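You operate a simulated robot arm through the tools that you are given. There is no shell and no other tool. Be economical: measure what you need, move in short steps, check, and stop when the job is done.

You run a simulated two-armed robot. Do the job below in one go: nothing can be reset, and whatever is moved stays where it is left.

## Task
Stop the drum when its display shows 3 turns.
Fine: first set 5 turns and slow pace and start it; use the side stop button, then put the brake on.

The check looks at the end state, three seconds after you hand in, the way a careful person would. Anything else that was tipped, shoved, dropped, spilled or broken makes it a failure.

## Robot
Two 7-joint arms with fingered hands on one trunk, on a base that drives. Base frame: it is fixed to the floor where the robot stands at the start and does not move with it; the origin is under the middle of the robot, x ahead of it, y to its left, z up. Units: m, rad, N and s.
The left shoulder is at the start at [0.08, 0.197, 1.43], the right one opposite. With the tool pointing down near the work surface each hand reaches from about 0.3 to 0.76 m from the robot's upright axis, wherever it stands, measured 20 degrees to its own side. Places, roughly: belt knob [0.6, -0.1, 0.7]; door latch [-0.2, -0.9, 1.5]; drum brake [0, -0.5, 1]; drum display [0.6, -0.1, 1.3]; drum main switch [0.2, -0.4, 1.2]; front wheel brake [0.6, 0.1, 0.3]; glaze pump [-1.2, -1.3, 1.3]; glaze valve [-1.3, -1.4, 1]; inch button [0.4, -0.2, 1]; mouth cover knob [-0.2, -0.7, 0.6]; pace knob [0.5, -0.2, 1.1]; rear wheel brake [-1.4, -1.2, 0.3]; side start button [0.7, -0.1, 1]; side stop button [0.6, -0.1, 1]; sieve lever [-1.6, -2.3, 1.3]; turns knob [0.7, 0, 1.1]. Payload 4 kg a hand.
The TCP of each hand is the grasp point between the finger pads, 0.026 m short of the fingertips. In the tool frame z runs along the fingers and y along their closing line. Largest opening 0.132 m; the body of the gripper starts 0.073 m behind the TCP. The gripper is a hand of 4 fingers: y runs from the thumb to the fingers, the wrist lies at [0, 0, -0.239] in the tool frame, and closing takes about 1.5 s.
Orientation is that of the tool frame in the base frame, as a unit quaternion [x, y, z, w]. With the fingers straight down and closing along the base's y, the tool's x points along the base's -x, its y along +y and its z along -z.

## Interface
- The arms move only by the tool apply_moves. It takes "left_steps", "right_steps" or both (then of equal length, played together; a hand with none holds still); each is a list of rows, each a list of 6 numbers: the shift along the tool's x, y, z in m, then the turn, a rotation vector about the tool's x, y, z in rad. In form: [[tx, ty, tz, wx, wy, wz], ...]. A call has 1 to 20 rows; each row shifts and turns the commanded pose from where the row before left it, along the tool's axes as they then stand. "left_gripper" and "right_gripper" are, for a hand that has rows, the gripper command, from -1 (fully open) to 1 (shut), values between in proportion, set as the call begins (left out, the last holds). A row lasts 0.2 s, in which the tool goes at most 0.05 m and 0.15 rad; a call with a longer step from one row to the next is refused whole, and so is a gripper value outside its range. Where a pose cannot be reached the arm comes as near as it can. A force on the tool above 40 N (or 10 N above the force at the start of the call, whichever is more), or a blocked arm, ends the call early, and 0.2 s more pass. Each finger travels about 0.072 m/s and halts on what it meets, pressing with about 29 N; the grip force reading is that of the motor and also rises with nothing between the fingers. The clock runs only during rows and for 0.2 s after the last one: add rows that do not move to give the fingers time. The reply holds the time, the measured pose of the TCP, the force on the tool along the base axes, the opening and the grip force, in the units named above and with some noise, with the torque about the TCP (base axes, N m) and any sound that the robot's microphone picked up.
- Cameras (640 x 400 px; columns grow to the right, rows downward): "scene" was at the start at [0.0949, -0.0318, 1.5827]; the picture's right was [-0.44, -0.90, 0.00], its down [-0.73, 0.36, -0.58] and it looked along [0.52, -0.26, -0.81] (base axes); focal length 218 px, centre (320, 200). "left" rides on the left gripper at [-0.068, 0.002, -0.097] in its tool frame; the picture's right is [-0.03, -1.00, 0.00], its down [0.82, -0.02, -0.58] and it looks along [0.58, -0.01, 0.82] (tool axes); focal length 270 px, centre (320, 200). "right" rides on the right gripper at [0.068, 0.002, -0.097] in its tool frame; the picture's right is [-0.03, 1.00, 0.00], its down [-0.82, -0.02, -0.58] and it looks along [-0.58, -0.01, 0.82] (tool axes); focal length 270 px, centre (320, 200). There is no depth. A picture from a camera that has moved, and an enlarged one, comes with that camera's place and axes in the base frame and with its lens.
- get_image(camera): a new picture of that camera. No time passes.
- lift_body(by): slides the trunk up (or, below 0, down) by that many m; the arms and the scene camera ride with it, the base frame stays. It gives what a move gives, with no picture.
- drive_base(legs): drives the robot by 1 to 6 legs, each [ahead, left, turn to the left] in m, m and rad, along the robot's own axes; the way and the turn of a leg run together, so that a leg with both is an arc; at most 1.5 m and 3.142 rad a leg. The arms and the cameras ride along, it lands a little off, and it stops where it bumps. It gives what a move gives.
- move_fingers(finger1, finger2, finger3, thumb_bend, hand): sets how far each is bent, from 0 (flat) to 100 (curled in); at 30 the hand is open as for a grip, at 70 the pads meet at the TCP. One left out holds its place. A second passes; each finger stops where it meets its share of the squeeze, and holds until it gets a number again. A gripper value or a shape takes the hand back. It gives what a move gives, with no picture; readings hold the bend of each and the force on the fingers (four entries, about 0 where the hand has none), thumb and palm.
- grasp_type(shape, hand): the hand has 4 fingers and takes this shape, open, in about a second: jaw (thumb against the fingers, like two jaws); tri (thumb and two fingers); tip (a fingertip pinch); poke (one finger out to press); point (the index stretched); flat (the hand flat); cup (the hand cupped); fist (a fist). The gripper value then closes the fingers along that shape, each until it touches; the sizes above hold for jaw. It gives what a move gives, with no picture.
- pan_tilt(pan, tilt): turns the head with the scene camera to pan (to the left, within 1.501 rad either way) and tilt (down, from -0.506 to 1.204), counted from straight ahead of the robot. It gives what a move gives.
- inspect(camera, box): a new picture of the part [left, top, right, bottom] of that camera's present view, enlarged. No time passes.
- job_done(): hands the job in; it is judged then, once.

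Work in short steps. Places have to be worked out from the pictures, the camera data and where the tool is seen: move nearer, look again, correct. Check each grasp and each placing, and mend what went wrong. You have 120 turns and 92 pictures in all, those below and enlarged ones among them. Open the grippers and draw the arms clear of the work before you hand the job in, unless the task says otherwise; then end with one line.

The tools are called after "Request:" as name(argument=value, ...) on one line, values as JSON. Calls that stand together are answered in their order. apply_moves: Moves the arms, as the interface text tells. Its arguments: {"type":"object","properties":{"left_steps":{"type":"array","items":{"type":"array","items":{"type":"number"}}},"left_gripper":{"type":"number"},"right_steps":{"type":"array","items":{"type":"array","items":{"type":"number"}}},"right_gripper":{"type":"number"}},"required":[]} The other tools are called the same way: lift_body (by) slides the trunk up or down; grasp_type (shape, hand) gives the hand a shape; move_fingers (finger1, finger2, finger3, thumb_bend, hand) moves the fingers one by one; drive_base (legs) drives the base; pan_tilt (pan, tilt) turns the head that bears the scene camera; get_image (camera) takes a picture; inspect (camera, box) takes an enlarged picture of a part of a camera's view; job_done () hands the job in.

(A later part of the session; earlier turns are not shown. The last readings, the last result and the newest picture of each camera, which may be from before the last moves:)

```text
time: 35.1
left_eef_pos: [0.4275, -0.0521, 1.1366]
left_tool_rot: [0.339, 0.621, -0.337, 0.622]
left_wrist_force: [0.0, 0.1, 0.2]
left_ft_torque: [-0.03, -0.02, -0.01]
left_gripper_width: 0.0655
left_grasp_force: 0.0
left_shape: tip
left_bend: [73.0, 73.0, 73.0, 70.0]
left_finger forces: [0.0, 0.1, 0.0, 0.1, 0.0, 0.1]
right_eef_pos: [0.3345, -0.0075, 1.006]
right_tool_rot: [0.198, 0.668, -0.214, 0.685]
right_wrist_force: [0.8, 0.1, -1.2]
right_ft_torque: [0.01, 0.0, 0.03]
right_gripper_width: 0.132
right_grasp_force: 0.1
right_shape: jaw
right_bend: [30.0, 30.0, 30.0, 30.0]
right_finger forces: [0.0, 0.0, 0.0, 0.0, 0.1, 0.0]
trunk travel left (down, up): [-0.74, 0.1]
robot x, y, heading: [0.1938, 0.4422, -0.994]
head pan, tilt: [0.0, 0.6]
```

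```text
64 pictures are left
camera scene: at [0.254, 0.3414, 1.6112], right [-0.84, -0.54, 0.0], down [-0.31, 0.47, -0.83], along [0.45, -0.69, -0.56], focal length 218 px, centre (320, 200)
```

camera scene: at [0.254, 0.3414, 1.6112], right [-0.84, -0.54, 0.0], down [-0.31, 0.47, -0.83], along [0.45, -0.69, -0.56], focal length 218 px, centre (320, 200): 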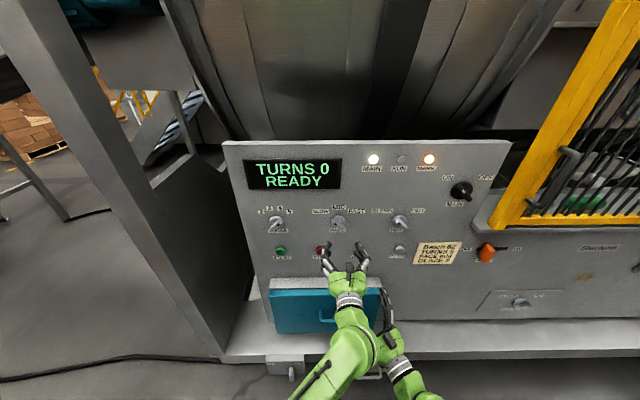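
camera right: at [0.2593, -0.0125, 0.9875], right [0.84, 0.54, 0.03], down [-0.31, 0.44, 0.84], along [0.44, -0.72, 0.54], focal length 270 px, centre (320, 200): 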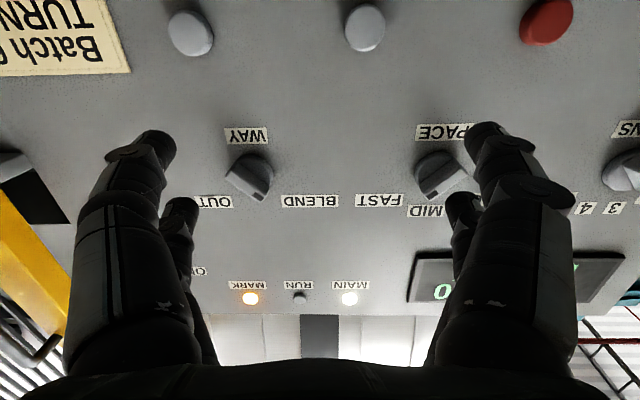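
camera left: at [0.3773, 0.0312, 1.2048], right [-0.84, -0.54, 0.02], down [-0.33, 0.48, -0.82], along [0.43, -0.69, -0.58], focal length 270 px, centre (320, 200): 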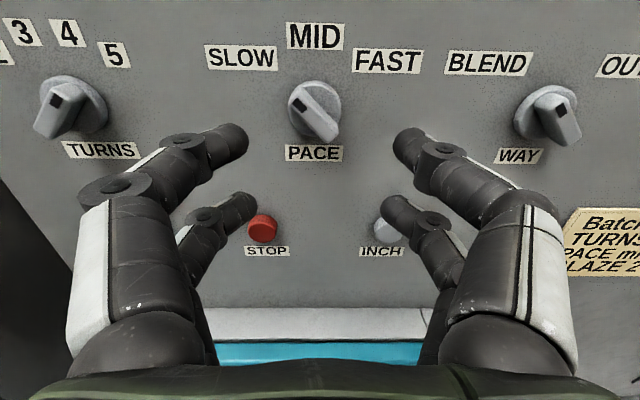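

Pace shows SLOW, turns 5. Estimated buttons: START R=-0.545, STOP R=-0.396 (panel axis), z≈1.0. I shape the left hand to poke and look.

Request:
grasp_type(hand="left", shape="poke")

Request:
get_image(camera="left")

Request:
inspect(camera="scene", box=[250, 190, 430, 300])

```text
time: 36.0
left_eef_pos: [0.4274, -0.0506, 1.1361]
left_tool_rot: [0.338, 0.621, -0.339, 0.621]
left_wrist_force: [0.2, -0.7, 0.4]
left_ft_torque: [0.01, 0.04, 0.01]
left_gripper_width: 0.0003
left_grasp_force: 0.1
left_shape: poke
left_bend: [100.0, 100.0, 100.0, 34.0]
left_finger forces: [0.0, 0.0, 0.0, 0.1, 0.0, 0.0]
right_eef_pos: [0.3337, -0.0067, 1.0063]
right_tool_rot: [0.197, 0.668, -0.214, 0.685]
right_wrist_force: [-0.3, 0.0, 0.0]
right_ft_torque: [-0.01, -0.02, 0.01]
right_gripper_width: 0.1321
right_grasp_force: 0.0
right_shape: jaw
right_bend: [30.0, 30.0, 30.0, 30.0]
right_finger forces: [0.0, 0.0, 0.0, 0.1, 0.0, 0.0]
trunk travel left (down, up): [-0.74, 0.1]
robot x, y, heading: [0.189, 0.4392, -0.994]
head pan, tilt: [0.0, 0.6]
```

```text
63 pictures are left
camera left: at [0.3775, 0.0312, 1.2048], right [-0.84, -0.54, 0.02], down [-0.33, 0.47, -0.82], along [0.43, -0.69, -0.58], focal length 270 px, centre (320, 200)
```

left: 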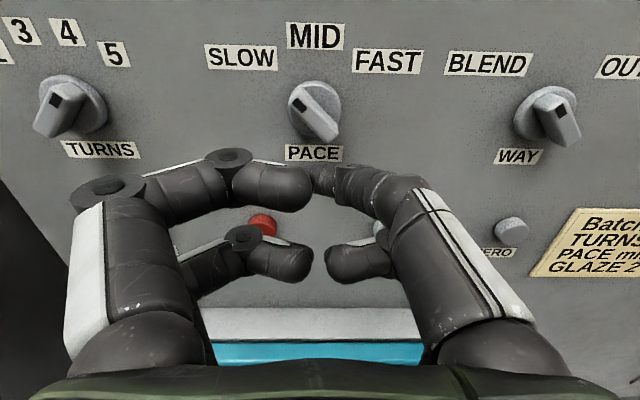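

```text
3.56 times, centred on (340, 245) of scene
camera zoom: at [0.254, 0.3412, 1.6112], right [-0.84, -0.54, 0.0], down [-0.31, 0.47, -0.83], along [0.45, -0.69, -0.56], focal length 774 px, centre (249, 40)
```

zoom: 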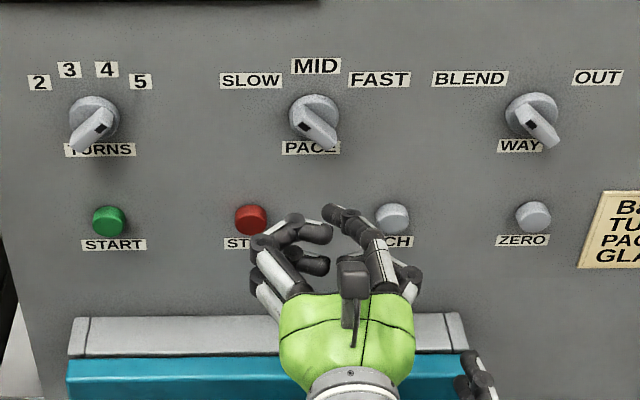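

I zoom on the poke fingertip.

Request:
inspect(camera="left", box=[240, 130, 440, 290])

```text
2.50 times, centred on (340, 210) of left
camera zoom: at [0.3775, 0.0312, 1.2048], right [-0.84, -0.54, 0.02], down [-0.33, 0.47, -0.82], along [0.43, -0.69, -0.58], focal length 676 px, centre (270, 175)
```

zoom: 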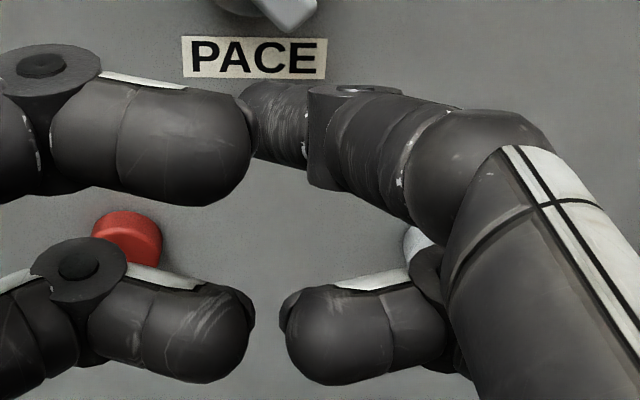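

The poke finger bends inward and is hidden; I try the "point" shape for a clearer fingertip.

Request:
grasp_type(hand="left", shape="point")

Request:
get_image(camera="left")

Request:
inspect(camera="scene", box=[280, 210, 420, 300])

```text
time: 36.9
left_eef_pos: [0.4279, -0.0489, 1.1357]
left_tool_rot: [0.337, 0.621, -0.337, 0.622]
left_wrist_force: [-0.1, 0.7, 0.1]
left_ft_torque: [0.03, 0.0, 0.0]
left_gripper_width: 0.0
left_grasp_force: 0.0
left_shape: point
left_bend: [24.0, 99.0, 100.0, 39.0]
left_finger forces: [0.1, 0.0, 0.0, 0.0, 0.1, 0.1]
right_eef_pos: [0.3336, -0.0067, 1.0071]
right_tool_rot: [0.197, 0.667, -0.215, 0.685]
right_wrist_force: [1.1, 0.4, 0.6]
right_ft_torque: [0.01, 0.0, -0.01]
right_gripper_width: 0.1319
right_grasp_force: 0.1
right_shape: jaw
right_bend: [30.0, 30.0, 30.0, 30.0]
right_finger forces: [0.0, 0.0, 0.0, 0.0, 0.0, 0.1]
trunk travel left (down, up): [-0.74, 0.1]
robot x, y, heading: [0.1922, 0.4365, -0.996]
head pan, tilt: [0.0, 0.6]
```

```text
60 pictures are left
camera left: at [0.3775, 0.0312, 1.2048], right [-0.84, -0.54, 0.02], down [-0.33, 0.47, -0.82], along [0.43, -0.69, -0.58], focal length 270 px, centre (320, 200)
```

left: 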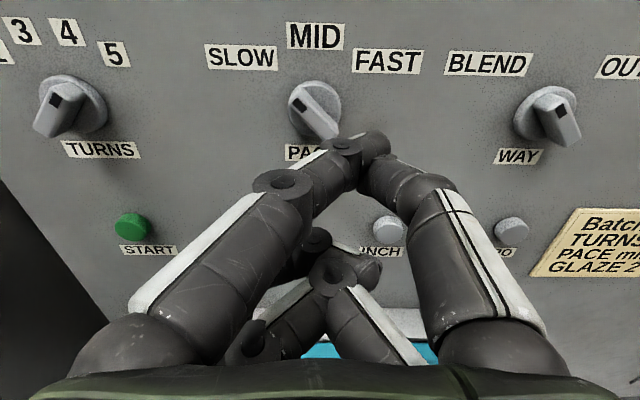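

```text
4.44 times, centred on (350, 255) of scene
camera zoom: at [0.254, 0.3413, 1.6112], right [-0.84, -0.54, 0.0], down [-0.31, 0.47, -0.83], along [0.45, -0.69, -0.56], focal length 967 px, centre (187, -44)
```

zoom: 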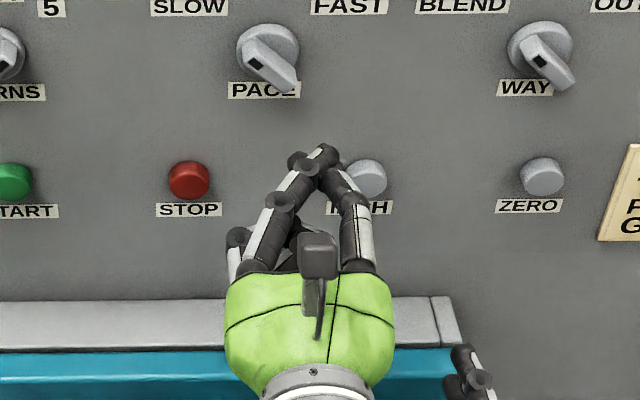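

Triangulated fingertip: 26 mm right, 18 mm above the TCP, and ~24 mm ahead. I move it in front of START at safe distance.

Request:
apply_moves(left_steps=[[0.0223, 0.034, 0, 0, 0, 0], [0.0223, 0.034, 0, 0, 0, 0], [0.0223, 0.034, 0, 0, 0, 0], [0.0223, 0.034, 0, 0, 0, 0], [0.0223, 0.034, 0, 0, 0, 0], [0.0223, 0.034, 0, 0, 0, 0], [0.0223, 0.034, 0, 0, 0, 0], [0, 0, 0.04, 0, 0, 0], [0, 0, 0.02, 0, 0, 0], [0, 0, 0, 0, 0, 0]])

Request:
get_image(camera="left")

Request:
inspect(camera="scene", box=[220, 190, 380, 290])

```text
time: 39.1
left_eef_pos: [0.6604, 0.0291, 0.9807]
left_tool_rot: [0.338, 0.621, -0.338, 0.621]
left_wrist_force: [0.5, -0.3, -0.2]
left_ft_torque: [0.05, 0.0, 0.0]
left_gripper_width: 0.0
left_grasp_force: 0.1
left_shape: point
left_bend: [11.0, 99.0, 100.0, 43.0]
left_finger forces: [0.1, 0.1, 0.0, 0.0, 0.0, 0.0]
right_eef_pos: [0.3341, -0.006, 1.0065]
right_tool_rot: [0.197, 0.668, -0.214, 0.685]
right_wrist_force: [0.0, 0.3, 0.1]
right_ft_torque: [-0.01, -0.02, -0.02]
right_gripper_width: 0.1319
right_grasp_force: 0.0
right_shape: jaw
right_bend: [30.0, 30.0, 30.0, 30.0]
right_finger forces: [0.0, 0.0, 0.1, 0.1, 0.1, 0.1]
trunk travel left (down, up): [-0.74, 0.1]
robot x, y, heading: [0.1888, 0.4395, -0.997]
head pan, tilt: [0.0, 0.6]
```

```text
58 pictures are left
camera left: at [0.609, 0.1114, 1.0491], right [-0.84, -0.54, 0.02], down [-0.33, 0.47, -0.82], along [0.43, -0.69, -0.58], focal length 270 px, centre (320, 200)
```

left: 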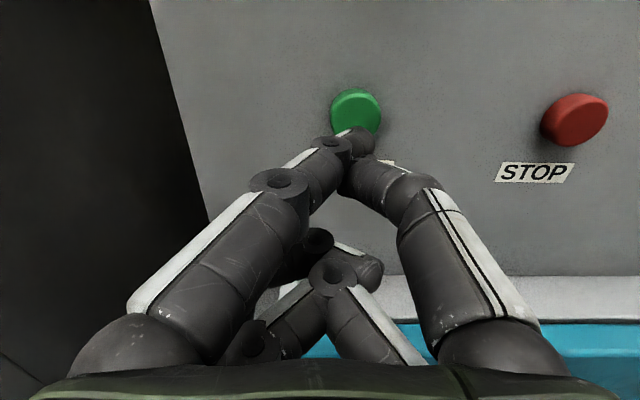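

```text
4.00 times, centred on (300, 240) of scene
camera zoom: at [0.2536, 0.3425, 1.6113], right [-0.84, -0.54, 0.0], down [-0.31, 0.47, -0.83], along [0.45, -0.69, -0.56], focal length 870 px, centre (400, 40)
```

zoom: 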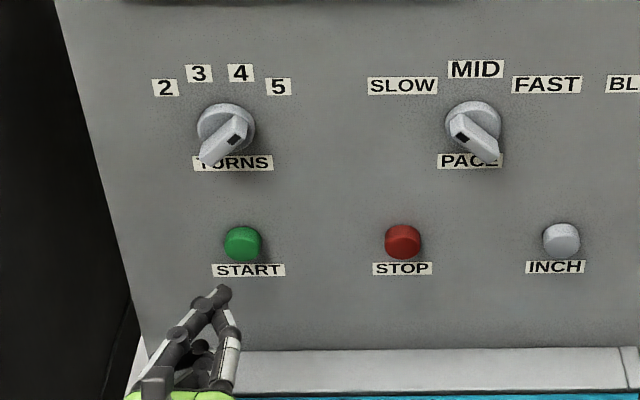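

Tip is within ~5 mm of START's axis, about 5 cm short. I fine-correct and press forward in small rows.

Request:
apply_moves(left_steps=[[0.003, -0.003, 0.03, 0, 0, 0], [0, 0, 0.015, 0, 0, 0], [0, 0, 0.006, 0, 0, 0], [0, 0, 0.005, 0, 0, 0]])

Request:
get_image(camera="left")

Request:
get_image(camera="scene")

```text
time: 40.1
left_eef_pos: [0.6881, -0.0203, 0.9772]
left_tool_rot: [0.338, 0.621, -0.337, 0.622]
left_wrist_force: [-2.4, 5.1, 0.2]
left_ft_torque: [-0.1, -0.06, -0.08]
left_gripper_width: 0.0
left_grasp_force: 0.1
left_shape: point
left_bend: [13.0, 99.0, 100.0, 45.0]
left_finger forces: [0.0, 0.0, 0.1, 0.1, 0.1, 0.0]
right_eef_pos: [0.3338, -0.0066, 1.0072]
right_tool_rot: [0.197, 0.667, -0.215, 0.685]
right_wrist_force: [0.0, -0.4, 0.1]
right_ft_torque: [0.03, 0.02, -0.03]
right_gripper_width: 0.1318
right_grasp_force: 0.1
right_shape: jaw
right_bend: [30.0, 30.0, 30.0, 30.0]
right_finger forces: [0.0, 0.0, 0.0, 0.0, 0.0, 0.0]
trunk travel left (down, up): [-0.74, 0.1]
robot x, y, heading: [0.1883, 0.439, -0.99]
head pan, tilt: [0.0, 0.6]
heard: click
```

```text
56 pictures are left
camera left: at [0.6379, 0.0627, 1.046], right [-0.84, -0.54, 0.02], down [-0.33, 0.47, -0.82], along [0.43, -0.69, -0.58], focal length 270 px, centre (320, 200)
```

left: 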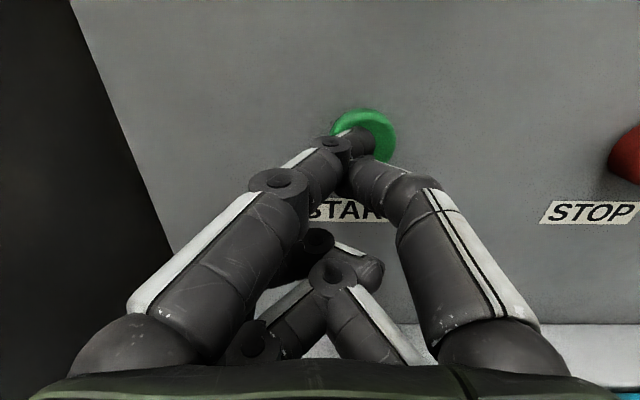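

```text
55 pictures are left
camera scene: at [0.2538, 0.3419, 1.6112], right [-0.84, -0.54, 0.0], down [-0.31, 0.47, -0.83], along [0.45, -0.69, -0.56], focal length 218 px, centre (320, 200)
```

scene: 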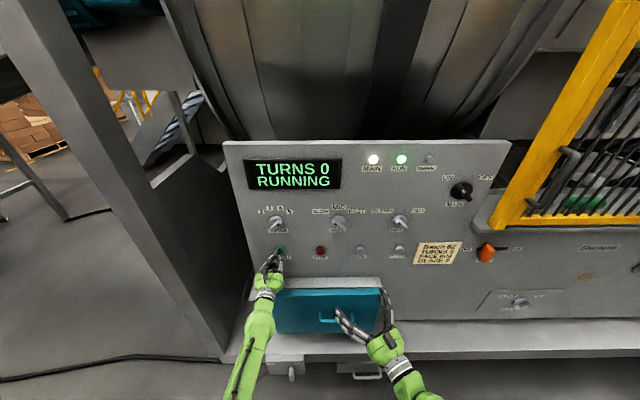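

Click heard; display shows RUNNING. I retract and hover in front of STOP, 0.15 m to the right.

Request:
apply_moves(left_steps=[[0, 0, -0.035, 0, 0, 0], [0, -0.05, 0, 0, 0, 0], [0, -0.05, 0, 0, 0, 0], [0, -0.05, 0, 0, 0, 0], [0, 0, 0.01, 0, 0, 0]])

Request:
get_image(camera="left")

Request:
get_image(camera="scene")

```text
time: 41.3
left_eef_pos: [0.55, -0.0801, 0.9774]
left_tool_rot: [0.338, 0.621, -0.338, 0.621]
left_wrist_force: [-0.4, 0.4, -0.8]
left_ft_torque: [0.01, -0.03, 0.02]
left_gripper_width: 0.0
left_grasp_force: 0.0
left_shape: point
left_bend: [12.0, 99.0, 100.0, 45.0]
left_finger forces: [0.0, 0.1, 0.0, 0.0, 0.0, 0.0]
right_eef_pos: [0.3346, -0.0057, 1.0064]
right_tool_rot: [0.198, 0.667, -0.216, 0.685]
right_wrist_force: [0.5, 0.6, 0.5]
right_ft_torque: [0.0, -0.01, 0.03]
right_gripper_width: 0.1319
right_grasp_force: 0.0
right_shape: jaw
right_bend: [30.0, 30.0, 30.0, 30.0]
right_finger forces: [0.0, 0.1, 0.0, 0.0, 0.0, 0.0]
trunk travel left (down, up): [-0.74, 0.1]
robot x, y, heading: [0.1904, 0.4415, -0.992]
head pan, tilt: [0.0, 0.6]
```

```text
54 pictures are left
camera left: at [0.4988, 0.001, 1.0462], right [-0.84, -0.54, 0.02], down [-0.33, 0.47, -0.82], along [0.43, -0.69, -0.58], focal length 270 px, centre (320, 200)
```

left: 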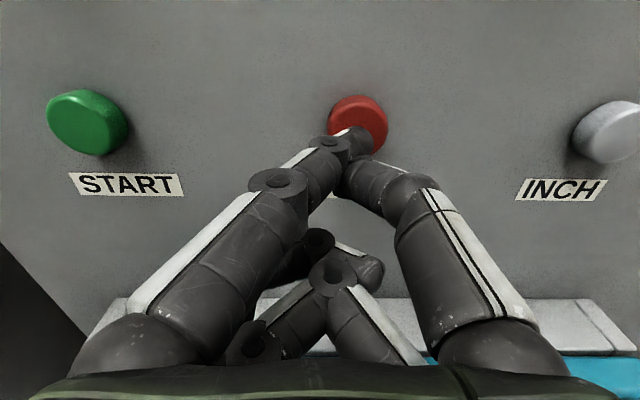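

```text
53 pictures are left
camera scene: at [0.2542, 0.3413, 1.6112], right [-0.84, -0.54, 0.0], down [-0.31, 0.47, -0.82], along [0.45, -0.69, -0.57], focal length 218 px, centre (320, 200)
```

scene: 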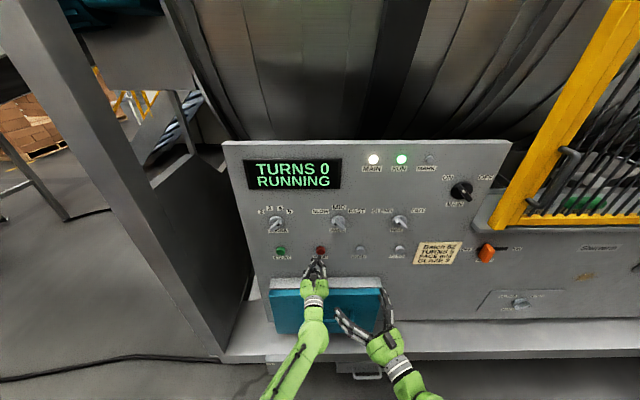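

Tip is lined up with STOP. I wait 2 s and watch the display to measure the pace.

Request:
apply_moves(left_steps=[[0, 0, 0, 0, 0, 0], [0, 0, 0, 0, 0, 0], [0, 0, 0, 0, 0, 0], [0, 0, 0, 0, 0, 0], [0, 0, 0, 0, 0, 0], [0, 0, 0, 0, 0, 0], [0, 0, 0, 0, 0, 0], [0, 0, 0, 0, 0, 0], [0, 0, 0, 0, 0, 0], [0, 0, 0, 0, 0, 0]])

Request:
inspect(camera="scene", box=[220, 130, 460, 280])

```text
time: 43.5
left_eef_pos: [0.5509, -0.0804, 0.977]
left_tool_rot: [0.338, 0.621, -0.336, 0.622]
left_wrist_force: [-0.8, 0.2, 0.0]
left_ft_torque: [-0.01, 0.03, 0.04]
left_gripper_width: 0.0
left_grasp_force: 0.1
left_shape: point
left_bend: [11.0, 99.0, 100.0, 45.0]
left_finger forces: [0.1, 0.0, 0.0, 0.0, 0.0, 0.0]
right_eef_pos: [0.3341, -0.0065, 1.0058]
right_tool_rot: [0.198, 0.668, -0.214, 0.685]
right_wrist_force: [-0.4, -0.5, 0.4]
right_ft_torque: [-0.02, 0.01, -0.03]
right_gripper_width: 0.1321
right_grasp_force: 0.1
right_shape: jaw
right_bend: [30.0, 30.0, 30.0, 30.0]
right_finger forces: [0.0, 0.0, 0.1, 0.1, 0.0, 0.0]
trunk travel left (down, up): [-0.74, 0.1]
robot x, y, heading: [0.1905, 0.4401, -0.999]
head pan, tilt: [0.0, 0.6]
```

```text
2.67 times, centred on (340, 205) of scene
camera zoom: at [0.254, 0.3412, 1.6112], right [-0.84, -0.54, 0.0], down [-0.31, 0.47, -0.83], along [0.45, -0.69, -0.56], focal length 580 px, centre (267, 187)
```

zoom: 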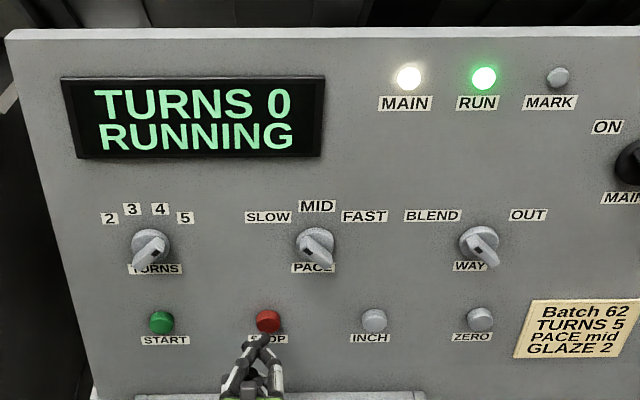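

Still 0 at 3.4 s. Wait 3 s more.

Request:
apply_moves(left_steps=[[0, 0, 0, 0, 0, 0], [0, 0, 0, 0, 0, 0], [0, 0, 0, 0, 0, 0], [0, 0, 0, 0, 0, 0], [0, 0, 0, 0, 0, 0], [0, 0, 0, 0, 0, 0], [0, 0, 0, 0, 0, 0], [0, 0, 0, 0, 0, 0], [0, 0, 0, 0, 0, 0], [0, 0, 0, 0, 0, 0], [0, 0, 0, 0, 0, 0], [0, 0, 0, 0, 0, 0], [0, 0, 0, 0, 0, 0], [0, 0, 0, 0, 0, 0], [0, 0, 0, 0, 0, 0]])

Request:
inspect(camera="scene", box=[220, 130, 460, 280])

```text
time: 46.7
left_eef_pos: [0.5509, -0.0804, 0.977]
left_tool_rot: [0.338, 0.621, -0.337, 0.622]
left_wrist_force: [-1.0, -0.3, -0.1]
left_ft_torque: [-0.01, 0.02, 0.0]
left_gripper_width: 0.0
left_grasp_force: 0.0
left_shape: point
left_bend: [11.0, 99.0, 100.0, 45.0]
left_finger forces: [0.0, 0.0, 0.0, 0.0, 0.0, 0.0]
right_eef_pos: [0.3332, -0.0079, 1.0065]
right_tool_rot: [0.198, 0.667, -0.215, 0.685]
right_wrist_force: [-0.3, 0.4, 0.3]
right_ft_torque: [0.01, -0.03, -0.01]
right_gripper_width: 0.1319
right_grasp_force: 0.1
right_shape: jaw
right_bend: [30.0, 30.0, 30.0, 30.0]
right_finger forces: [0.0, 0.0, 0.1, 0.0, 0.1, 0.0]
trunk travel left (down, up): [-0.74, 0.1]
robot x, y, heading: [0.1885, 0.4423, -0.993]
head pan, tilt: [0.0, 0.6]
```

```text
2.67 times, centred on (340, 205) of scene
camera zoom: at [0.254, 0.3412, 1.6112], right [-0.84, -0.54, 0.0], down [-0.31, 0.47, -0.83], along [0.45, -0.69, -0.56], focal length 580 px, centre (267, 187)
```

zoom: 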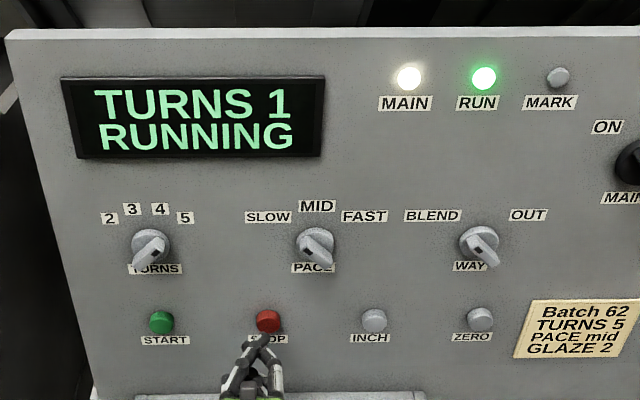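

Turn 1 passed. Period is 3.6–6.8 s; wait on in shorter steps.

Request:
apply_moves(left_steps=[[0, 0, 0, 0, 0, 0], [0, 0, 0, 0, 0, 0], [0, 0, 0, 0, 0, 0], [0, 0, 0, 0, 0, 0], [0, 0, 0, 0, 0, 0], [0, 0, 0, 0, 0, 0], [0, 0, 0, 0, 0, 0], [0, 0, 0, 0, 0, 0], [0, 0, 0, 0, 0, 0], [0, 0, 0, 0, 0, 0]])

Request:
inspect(camera="scene", box=[220, 130, 460, 280])

```text
time: 48.9
left_eef_pos: [0.5492, -0.0819, 0.9774]
left_tool_rot: [0.338, 0.621, -0.337, 0.622]
left_wrist_force: [0.1, 0.2, 0.9]
left_ft_torque: [0.01, 0.02, 0.0]
left_gripper_width: 0.0001
left_grasp_force: 0.0
left_shape: point
left_bend: [11.0, 99.0, 100.0, 45.0]
left_finger forces: [0.0, 0.0, 0.0, 0.0, 0.1, 0.1]
right_eef_pos: [0.3333, -0.0077, 1.0072]
right_tool_rot: [0.197, 0.667, -0.215, 0.685]
right_wrist_force: [-0.1, -0.3, 0.2]
right_ft_torque: [0.02, 0.04, -0.01]
right_gripper_width: 0.1319
right_grasp_force: 0.1
right_shape: jaw
right_bend: [30.0, 30.0, 30.0, 30.0]
right_finger forces: [0.1, 0.0, 0.0, 0.0, 0.1, 0.0]
trunk travel left (down, up): [-0.74, 0.1]
robot x, y, heading: [0.1862, 0.4415, -0.996]
head pan, tilt: [0.0, 0.6]
```

```text
2.67 times, centred on (340, 205) of scene
camera zoom: at [0.254, 0.3412, 1.6112], right [-0.84, -0.54, 0.0], down [-0.31, 0.47, -0.83], along [0.45, -0.69, -0.56], focal length 580 px, centre (267, 187)
```

zoom: 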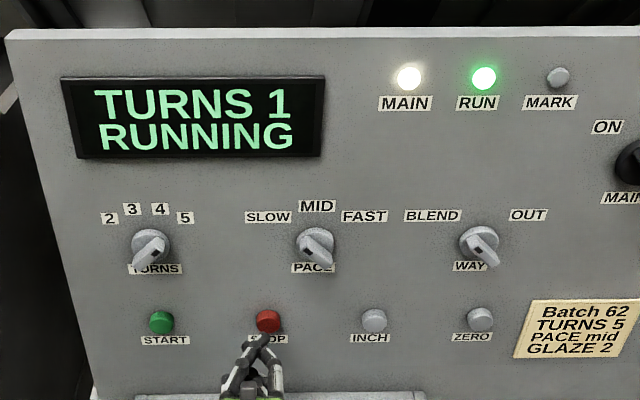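

Still 1 at 48.9, so period > 4.5 s. Wait 1.6 s.

Request:
apply_moves(left_steps=[[0, 0, 0, 0, 0, 0], [0, 0, 0, 0, 0, 0], [0, 0, 0, 0, 0, 0], [0, 0, 0, 0, 0, 0], [0, 0, 0, 0, 0, 0], [0, 0, 0, 0, 0, 0], [0, 0, 0, 0, 0, 0]])

Request:
inspect(camera="scene", box=[220, 130, 460, 280])

```text
time: 50.5
left_eef_pos: [0.5495, -0.0812, 0.9786]
left_tool_rot: [0.338, 0.621, -0.336, 0.622]
left_wrist_force: [-0.4, 0.2, -0.6]
left_ft_torque: [0.01, 0.01, 0.0]
left_gripper_width: 0.0001
left_grasp_force: 0.0
left_shape: point
left_bend: [11.0, 99.0, 100.0, 45.0]
left_finger forces: [0.0, 0.0, 0.1, 0.0, 0.0, 0.0]
right_eef_pos: [0.3336, -0.0066, 1.0065]
right_tool_rot: [0.198, 0.667, -0.215, 0.685]
right_wrist_force: [-0.5, 0.2, -0.4]
right_ft_torque: [-0.01, 0.04, -0.02]
right_gripper_width: 0.1319
right_grasp_force: 0.0
right_shape: jaw
right_bend: [30.0, 30.0, 30.0, 30.0]
right_finger forces: [0.0, 0.1, 0.0, 0.0, 0.0, 0.0]
trunk travel left (down, up): [-0.74, 0.1]
robot x, y, heading: [0.1934, 0.438, -0.994]
head pan, tilt: [0.0, 0.6]
```

```text
2.67 times, centred on (340, 205) of scene
camera zoom: at [0.254, 0.3412, 1.6112], right [-0.84, -0.54, 0.0], down [-0.31, 0.47, -0.83], along [0.45, -0.69, -0.56], focal length 580 px, centre (267, 187)
```

zoom: 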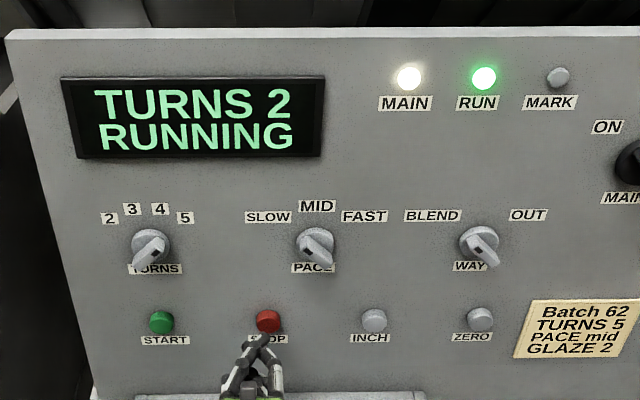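

2 turns at 50.5; period ≈4.5–5.3 s, so 3 is due ~53.5–55.8. Wait 3 s.

Request:
apply_moves(left_steps=[[0, 0, 0, 0, 0, 0], [0, 0, 0, 0, 0, 0], [0, 0, 0, 0, 0, 0], [0, 0, 0, 0, 0, 0], [0, 0, 0, 0, 0, 0], [0, 0, 0, 0, 0, 0], [0, 0, 0, 0, 0, 0], [0, 0, 0, 0, 0, 0], [0, 0, 0, 0, 0, 0], [0, 0, 0, 0, 0, 0], [0, 0, 0, 0, 0, 0], [0, 0, 0, 0, 0, 0], [0, 0, 0, 0, 0, 0], [0, 0, 0, 0, 0, 0], [0, 0, 0, 0, 0, 0], [0, 0, 0, 0, 0, 0], [0, 0, 0, 0, 0, 0]])

Request:
inspect(camera="scene", box=[220, 130, 460, 280])

```text
time: 54.1
left_eef_pos: [0.5503, -0.0803, 0.9764]
left_tool_rot: [0.338, 0.621, -0.336, 0.622]
left_wrist_force: [-0.4, 0.5, 0.1]
left_ft_torque: [0.03, 0.0, 0.02]
left_gripper_width: 0.0001
left_grasp_force: 0.1
left_shape: point
left_bend: [11.0, 99.0, 100.0, 45.0]
left_finger forces: [0.0, 0.0, 0.0, 0.0, 0.0, 0.0]
right_eef_pos: [0.3328, -0.0076, 1.0065]
right_tool_rot: [0.197, 0.667, -0.214, 0.685]
right_wrist_force: [0.9, -0.3, -0.2]
right_ft_torque: [-0.02, 0.02, 0.01]
right_gripper_width: 0.1317
right_grasp_force: 0.1
right_shape: jaw
right_bend: [30.0, 30.0, 30.0, 30.0]
right_finger forces: [0.0, 0.0, 0.1, 0.0, 0.1, 0.0]
trunk travel left (down, up): [-0.74, 0.1]
robot x, y, heading: [0.1918, 0.4414, -0.993]
head pan, tilt: [0.0, 0.6]
```

```text
2.67 times, centred on (340, 205) of scene
camera zoom: at [0.254, 0.3412, 1.6112], right [-0.84, -0.54, 0.0], down [-0.31, 0.47, -0.83], along [0.45, -0.69, -0.56], focal length 580 px, centre (267, 187)
```

zoom: 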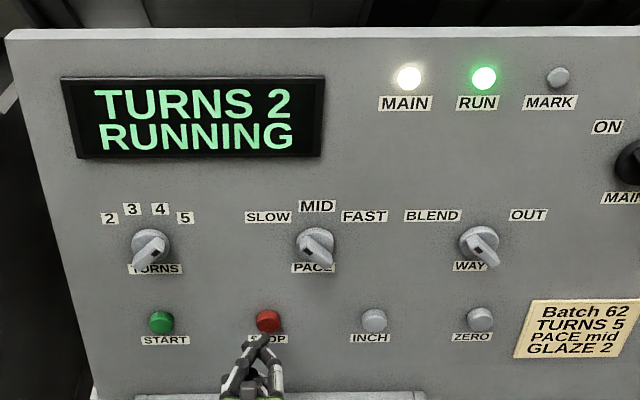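

Still 2; wait 0.8 s.

Request:
apply_moves(left_steps=[[0, 0, 0, 0, 0, 0], [0, 0, 0, 0, 0, 0], [0, 0, 0, 0, 0, 0]])

Request:
inspect(camera="scene", box=[220, 130, 460, 280])

```text
time: 54.9
left_eef_pos: [0.5504, -0.0811, 0.9789]
left_tool_rot: [0.339, 0.621, -0.338, 0.621]
left_wrist_force: [-0.5, 0.1, 1.1]
left_ft_torque: [0.01, 0.01, 0.02]
left_gripper_width: 0.0
left_grasp_force: 0.0
left_shape: point
left_bend: [11.0, 99.0, 100.0, 45.0]
left_finger forces: [0.0, 0.0, 0.0, 0.0, 0.0, 0.1]
right_eef_pos: [0.3334, -0.0066, 1.0057]
right_tool_rot: [0.198, 0.667, -0.215, 0.685]
right_wrist_force: [0.1, -0.1, 0.3]
right_ft_torque: [0.0, 0.02, -0.02]
right_gripper_width: 0.1321
right_grasp_force: 0.0
right_shape: jaw
right_bend: [30.0, 30.0, 30.0, 30.0]
right_finger forces: [0.0, 0.0, 0.1, 0.0, 0.1, 0.0]
trunk travel left (down, up): [-0.74, 0.1]
robot x, y, heading: [0.1893, 0.4448, -0.996]
head pan, tilt: [0.0, 0.6]
```

```text
2.67 times, centred on (340, 205) of scene
camera zoom: at [0.254, 0.3412, 1.6112], right [-0.84, -0.54, 0.0], down [-0.31, 0.47, -0.83], along [0.45, -0.69, -0.56], focal length 580 px, centre (267, 187)
```

zoom: 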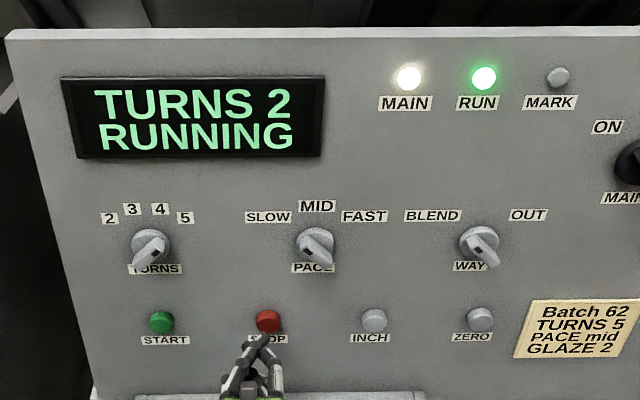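

Still 2; one more second should bring 3.

Request:
apply_moves(left_steps=[[0, 0, 0, 0, 0, 0], [0, 0, 0, 0, 0, 0], [0, 0, 0, 0, 0, 0], [0, 0, 0, 0, 0, 0]])

Request:
inspect(camera="scene", box=[220, 130, 460, 280])

```text
time: 55.9
left_eef_pos: [0.5505, -0.0811, 0.977]
left_tool_rot: [0.338, 0.621, -0.337, 0.622]
left_wrist_force: [0.3, 0.0, 0.1]
left_ft_torque: [-0.03, -0.03, 0.03]
left_gripper_width: 0.0
left_grasp_force: 0.2
left_shape: point
left_bend: [11.0, 99.0, 100.0, 45.0]
left_finger forces: [0.0, 0.0, 0.0, 0.0, 0.0, 0.1]
right_eef_pos: [0.334, -0.0074, 1.0051]
right_tool_rot: [0.198, 0.667, -0.215, 0.685]
right_wrist_force: [0.3, -1.0, 0.0]
right_ft_torque: [0.0, 0.01, 0.01]
right_gripper_width: 0.1321
right_grasp_force: 0.0
right_shape: jaw
right_bend: [30.0, 30.0, 30.0, 30.0]
right_finger forces: [0.0, 0.0, 0.1, 0.0, 0.1, 0.0]
trunk travel left (down, up): [-0.74, 0.1]
robot x, y, heading: [0.1912, 0.4345, -0.991]
head pan, tilt: [0.0, 0.6]
```

```text
2.67 times, centred on (340, 205) of scene
camera zoom: at [0.254, 0.3412, 1.6112], right [-0.84, -0.54, 0.0], down [-0.31, 0.47, -0.83], along [0.45, -0.69, -0.56], focal length 580 px, centre (267, 187)
```

zoom: 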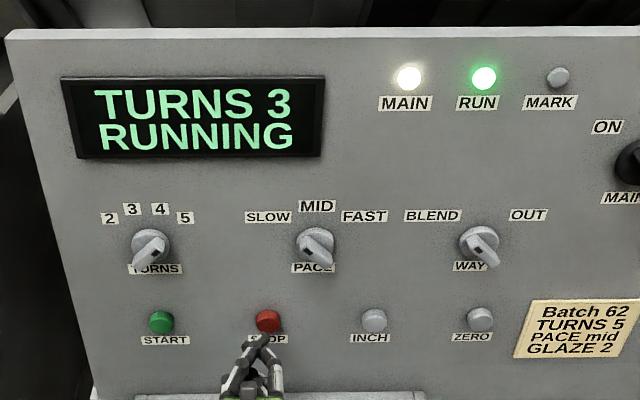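

Display shows 3 — press STOP now.

Request:
apply_moves(left_steps=[[0, -0.001, 0.018, 0, 0, 0], [0, 0, 0.007, 0, 0, 0]])

Request:
inspect(camera="scene", box=[220, 130, 460, 280])

```text
time: 56.5
left_eef_pos: [0.5617, -0.1024, 0.9764]
left_tool_rot: [0.338, 0.621, -0.337, 0.621]
left_wrist_force: [-2.1, 2.4, 0.8]
left_ft_torque: [-0.03, -0.03, -0.05]
left_gripper_width: 0.0
left_grasp_force: 0.0
left_shape: point
left_bend: [12.0, 99.0, 100.0, 45.0]
left_finger forces: [0.1, 0.1, 0.1, 0.0, 0.0, 0.0]
right_eef_pos: [0.3338, -0.0075, 1.0063]
right_tool_rot: [0.198, 0.667, -0.215, 0.685]
right_wrist_force: [-1.1, -0.4, -0.3]
right_ft_torque: [0.01, -0.02, 0.0]
right_gripper_width: 0.1319
right_grasp_force: 0.0
right_shape: jaw
right_bend: [30.0, 30.0, 30.0, 30.0]
right_finger forces: [0.0, 0.1, 0.0, 0.0, 0.0, 0.1]
trunk travel left (down, up): [-0.74, 0.1]
robot x, y, heading: [0.188, 0.4411, -0.998]
head pan, tilt: [0.0, 0.6]
heard: click
```

```text
2.67 times, centred on (340, 205) of scene
camera zoom: at [0.2536, 0.3418, 1.6112], right [-0.84, -0.54, 0.0], down [-0.31, 0.47, -0.83], along [0.45, -0.69, -0.56], focal length 580 px, centre (267, 187)
```

zoom: 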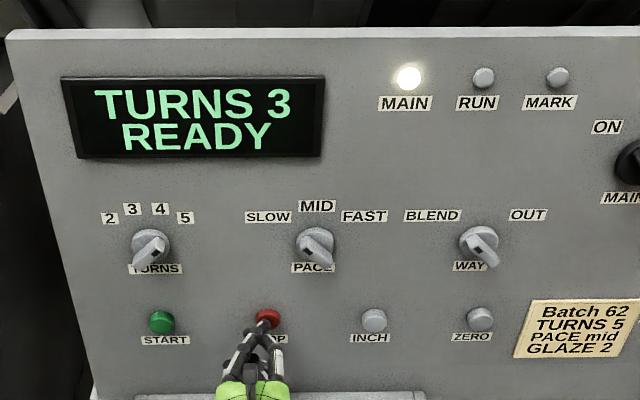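

Stopped: TURNS 3, READY, RUN off. I retract the left hand, and look to the right for room to drive to the brake.

Request:
apply_moves(left_steps=[[0, 0, -0.04, 0, 0, 0], [0, 0, -0.05, 0, 0, 0], [0, 0, -0.03, 0, 0, 0]])

Request:
pan_tilt(pan=-0.9, tilt=0.7)

Request:
get_image(camera="scene")

```text
time: 57.3
left_eef_pos: [0.497, -0.0007, 0.9777]
left_tool_rot: [0.338, 0.621, -0.338, 0.621]
left_wrist_force: [0.5, 1.0, 0.5]
left_ft_torque: [0.0, -0.02, -0.02]
left_gripper_width: 0.0002
left_grasp_force: 0.1
left_shape: point
left_bend: [11.0, 99.0, 100.0, 45.0]
left_finger forces: [0.1, 0.0, 0.0, 0.0, 0.1, 0.0]
right_eef_pos: [0.3351, -0.0072, 1.0071]
right_tool_rot: [0.197, 0.667, -0.215, 0.685]
right_wrist_force: [-0.4, -1.0, -0.3]
right_ft_torque: [0.0, -0.01, -0.01]
right_gripper_width: 0.1322
right_grasp_force: 0.0
right_shape: jaw
right_bend: [30.0, 30.0, 30.0, 30.0]
right_finger forces: [0.1, 0.0, 0.0, 0.0, 0.0, 0.1]
trunk travel left (down, up): [-0.74, 0.1]
robot x, y, heading: [0.1851, 0.4422, -0.995]
head pan, tilt: [0.0, 0.6]
```

```text
time: 58.5
left_eef_pos: [0.4964, -0.0007, 0.9778]
left_tool_rot: [0.339, 0.62, -0.338, 0.621]
left_wrist_force: [-0.7, -0.4, -0.1]
left_ft_torque: [0.0, 0.01, -0.01]
left_gripper_width: 0.0
left_grasp_force: 0.1
left_shape: point
left_bend: [11.0, 99.0, 100.0, 45.0]
left_finger forces: [0.0, 0.0, 0.1, 0.1, 0.0, 0.0]
right_eef_pos: [0.3346, -0.0069, 1.0071]
right_tool_rot: [0.197, 0.668, -0.215, 0.685]
right_wrist_force: [-0.4, 0.6, -0.6]
right_ft_torque: [0.01, -0.01, 0.01]
right_gripper_width: 0.1319
right_grasp_force: 0.0
right_shape: jaw
right_bend: [30.0, 30.0, 30.0, 30.0]
right_finger forces: [0.1, 0.0, 0.1, 0.0, 0.1, 0.0]
trunk travel left (down, up): [-0.74, 0.1]
robot x, y, heading: [0.1895, 0.44, -0.996]
head pan, tilt: [-0.901, 0.7]
```

```text
44 pictures are left
camera scene: at [0.1789, 0.3351, 1.6026], right [-0.95, 0.32, 0.0], down [0.21, 0.61, -0.77], along [-0.24, -0.72, -0.64], focal length 218 px, centre (320, 200)
```

scene: 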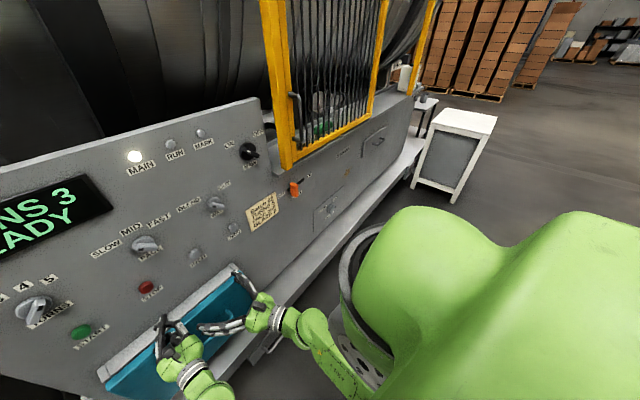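

Clear to the right. I drive 0.6 m right along the panel so the left hand faces the brake.

Request:
drive_base(legs=[[0, -0.6, 0]])

Request:
grasp_type(hand="left", shape="tip")

Request:
pan_tilt(pan=0, tilt=0.6)

Request:
get_image(camera="scene")

Request:
get_image(camera="left")

```text
time: 61.9
left_eef_pos: [-0.0055, -0.3251, 0.9772]
left_tool_rot: [0.338, 0.621, -0.338, 0.621]
left_wrist_force: [-0.7, -0.5, -0.3]
left_ft_torque: [0.01, -0.02, -0.03]
left_gripper_width: 0.0
left_grasp_force: 0.0
left_shape: point
left_bend: [11.0, 99.0, 100.0, 45.0]
left_finger forces: [0.0, 0.0, 0.1, 0.1, 0.0, 0.0]
right_eef_pos: [-0.1675, -0.3317, 1.0068]
right_tool_rot: [0.198, 0.668, -0.215, 0.685]
right_wrist_force: [-0.7, -0.4, 1.1]
right_ft_torque: [-0.01, -0.02, -0.04]
right_gripper_width: 0.132
right_grasp_force: 0.0
right_shape: jaw
right_bend: [30.0, 30.0, 30.0, 30.0]
right_finger forces: [0.1, 0.0, 0.0, 0.0, 0.1, 0.1]
trunk travel left (down, up): [-0.74, 0.1]
robot x, y, heading: [-0.3078, 0.1137, -1.002]
head pan, tilt: [-0.901, 0.7]
```

```text
time: 62.8
left_eef_pos: [-0.0064, -0.3252, 0.9754]
left_tool_rot: [0.339, 0.621, -0.338, 0.621]
left_wrist_force: [0.6, 0.6, -0.8]
left_ft_torque: [0.0, 0.0, 0.01]
left_gripper_width: 0.1318
left_grasp_force: 0.1
left_shape: tip
left_bend: [30.0, 30.0, 30.0, 30.0]
left_finger forces: [0.0, 0.0, 0.0, 0.0, 0.0, 0.0]
right_eef_pos: [-0.1692, -0.3321, 1.0068]
right_tool_rot: [0.198, 0.668, -0.214, 0.685]
right_wrist_force: [0.1, -0.4, 0.1]
right_ft_torque: [-0.02, -0.01, 0.02]
right_gripper_width: 0.1316
right_grasp_force: 0.0
right_shape: jaw
right_bend: [30.0, 30.0, 30.0, 30.0]
right_finger forces: [0.1, 0.1, 0.1, 0.0, 0.0, 0.0]
trunk travel left (down, up): [-0.74, 0.1]
robot x, y, heading: [-0.3113, 0.113, -0.997]
head pan, tilt: [-0.901, 0.7]
```

```text
time: 64.0
left_eef_pos: [-0.0068, -0.3256, 0.976]
left_tool_rot: [0.339, 0.621, -0.338, 0.621]
left_wrist_force: [-0.2, 0.1, 0.2]
left_ft_torque: [-0.01, -0.02, 0.01]
left_gripper_width: 0.1318
left_grasp_force: 0.0
left_shape: tip
left_bend: [30.0, 30.0, 30.0, 30.0]
left_finger forces: [0.0, 0.1, 0.0, 0.1, 0.0, 0.0]
right_eef_pos: [-0.1683, -0.3326, 1.0068]
right_tool_rot: [0.198, 0.667, -0.215, 0.685]
right_wrist_force: [1.6, -0.3, -0.3]
right_ft_torque: [0.01, -0.06, 0.02]
right_gripper_width: 0.1319
right_grasp_force: 0.0
right_shape: jaw
right_bend: [30.0, 30.0, 30.0, 30.0]
right_finger forces: [0.0, 0.0, 0.0, 0.1, 0.1, 0.1]
trunk travel left (down, up): [-0.74, 0.1]
robot x, y, heading: [-0.3152, 0.1191, -1.001]
head pan, tilt: [0.0, 0.6]
```

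```text
43 pictures are left
camera scene: at [-0.2484, 0.016, 1.6112], right [-0.84, -0.54, 0.0], down [-0.31, 0.47, -0.82], along [0.45, -0.69, -0.57], focal length 218 px, centre (320, 200)
```

scene: 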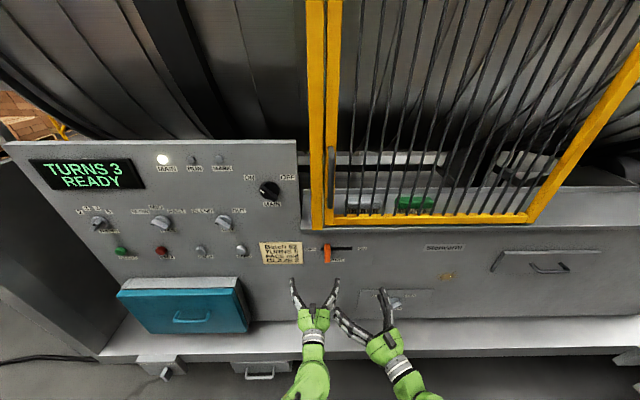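

```text
42 pictures are left
camera left: at [-0.0571, -0.2444, 1.0457], right [-0.84, -0.54, 0.02], down [-0.33, 0.47, -0.82], along [0.43, -0.69, -0.58], focal length 270 px, centre (320, 200)
```

left: 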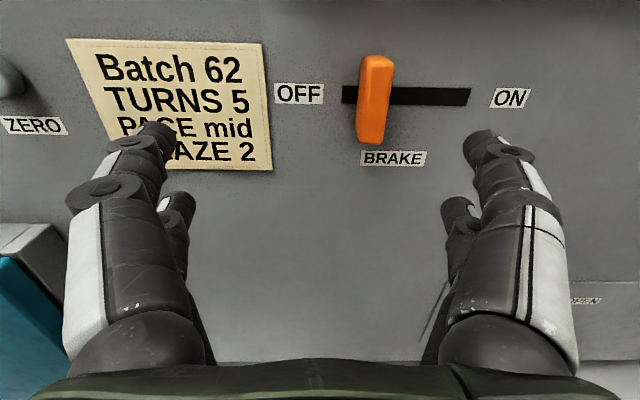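

Brake slider is at about R=0.222, z≈0.984, OFF side. I move the pinch in front of it and approach partway.

Request:
apply_moves(left_steps=[[-0.008, -0.041, 0, 0, 0, 0], [0, 0, 0.03, 0, 0, 0], [0, 0, 0.03, 0, 0, 0], [0, 0, 0.01, 0, 0, 0], [0, 0, 0, 0, 0, 0]], left_gripper=0)

Request:
get_image(camera="left")

```text
time: 65.2
left_eef_pos: [-0.0022, -0.4078, 0.9851]
left_tool_rot: [0.338, 0.621, -0.338, 0.621]
left_wrist_force: [4.7, 5.9, 1.5]
left_ft_torque: [0.15, 0.11, -1.02]
left_gripper_width: 0.0664
left_grasp_force: 0.0
left_shape: tip
left_bend: [73.0, 73.0, 73.0, 70.0]
left_finger forces: [0.0, 0.0, 0.1, 0.0, 0.0, 0.0]
right_eef_pos: [-0.1696, -0.3321, 1.0073]
right_tool_rot: [0.198, 0.668, -0.214, 0.685]
right_wrist_force: [-4.0, -5.3, -1.5]
right_ft_torque: [-0.12, 0.18, -0.15]
right_gripper_width: 0.1316
right_grasp_force: 0.0
right_shape: jaw
right_bend: [40.0, 30.0, 30.0, 30.0]
right_finger forces: [0.0, 0.0, 0.1, 0.1, 0.1, 0.1]
trunk travel left (down, up): [-0.74, 0.1]
robot x, y, heading: [-0.3139, 0.1157, -0.997]
head pan, tilt: [0.0, 0.6]
```

```text
41 pictures are left
camera left: at [-0.0529, -0.3254, 1.0544], right [-0.84, -0.54, 0.02], down [-0.33, 0.47, -0.82], along [0.43, -0.69, -0.58], focal length 270 px, centre (320, 200)
```

left: 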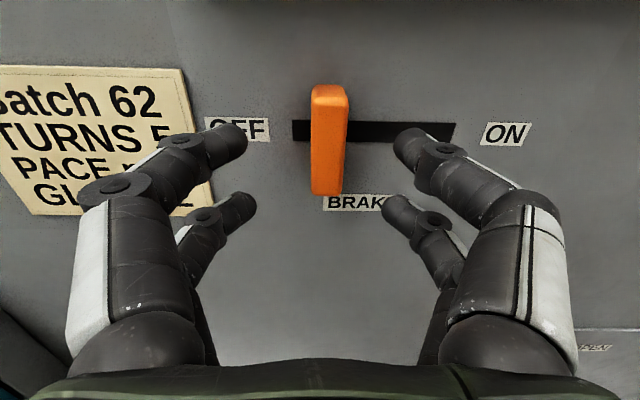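

Left hand is brushing the right hand's fingers (6 N). I lower the right hand out of the way.

Request:
apply_moves(right_steps=[[0.03, 0, 0, 0, 0, 0], [0.04, 0, 0, 0, 0, 0], [0.04, 0, 0, 0, 0, 0], [0.04, 0, 0, 0, 0, 0]])

Request:
get_image(camera="scene")

```text
time: 65.6
left_eef_pos: [-0.001, -0.4037, 0.9728]
left_tool_rot: [0.343, 0.626, -0.329, 0.618]
left_wrist_force: [4.2, 3.3, -0.1]
left_ft_torque: [0.03, 0.01, -0.82]
left_gripper_width: 0.0663
left_grasp_force: 0.0
left_shape: tip
left_bend: [73.0, 73.0, 73.0, 70.0]
left_finger forces: [0.0, 0.0, 0.0, 0.0, 0.0, 0.1]
right_eef_pos: [-0.1685, -0.3384, 0.9864]
right_tool_rot: [0.2, 0.658, -0.216, 0.693]
right_wrist_force: [-3.6, -4.2, 0.0]
right_ft_torque: [-0.09, 0.07, -0.07]
right_gripper_width: 0.1319
right_grasp_force: 0.0
right_shape: jaw
right_bend: [36.0, 30.0, 30.0, 30.0]
right_finger forces: [0.0, 0.1, 0.0, 0.1, 0.0, 0.0]
trunk travel left (down, up): [-0.74, 0.1]
robot x, y, heading: [-0.3119, 0.1141, -0.996]
head pan, tilt: [0.0, 0.6]
stopped in row 2 (left hand): the force on the tool passed its limit at 53 N (the readings are from after the stop); the commanded pose is now the measured one
```

```text
40 pictures are left
camera scene: at [-0.248, 0.0152, 1.6108], right [-0.84, -0.54, 0.0], down [-0.31, 0.47, -0.82], along [0.45, -0.69, -0.57], focal length 218 px, centre (320, 200)
```

scene: 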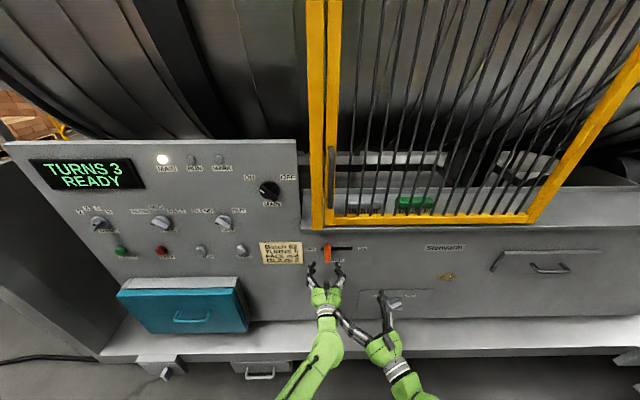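

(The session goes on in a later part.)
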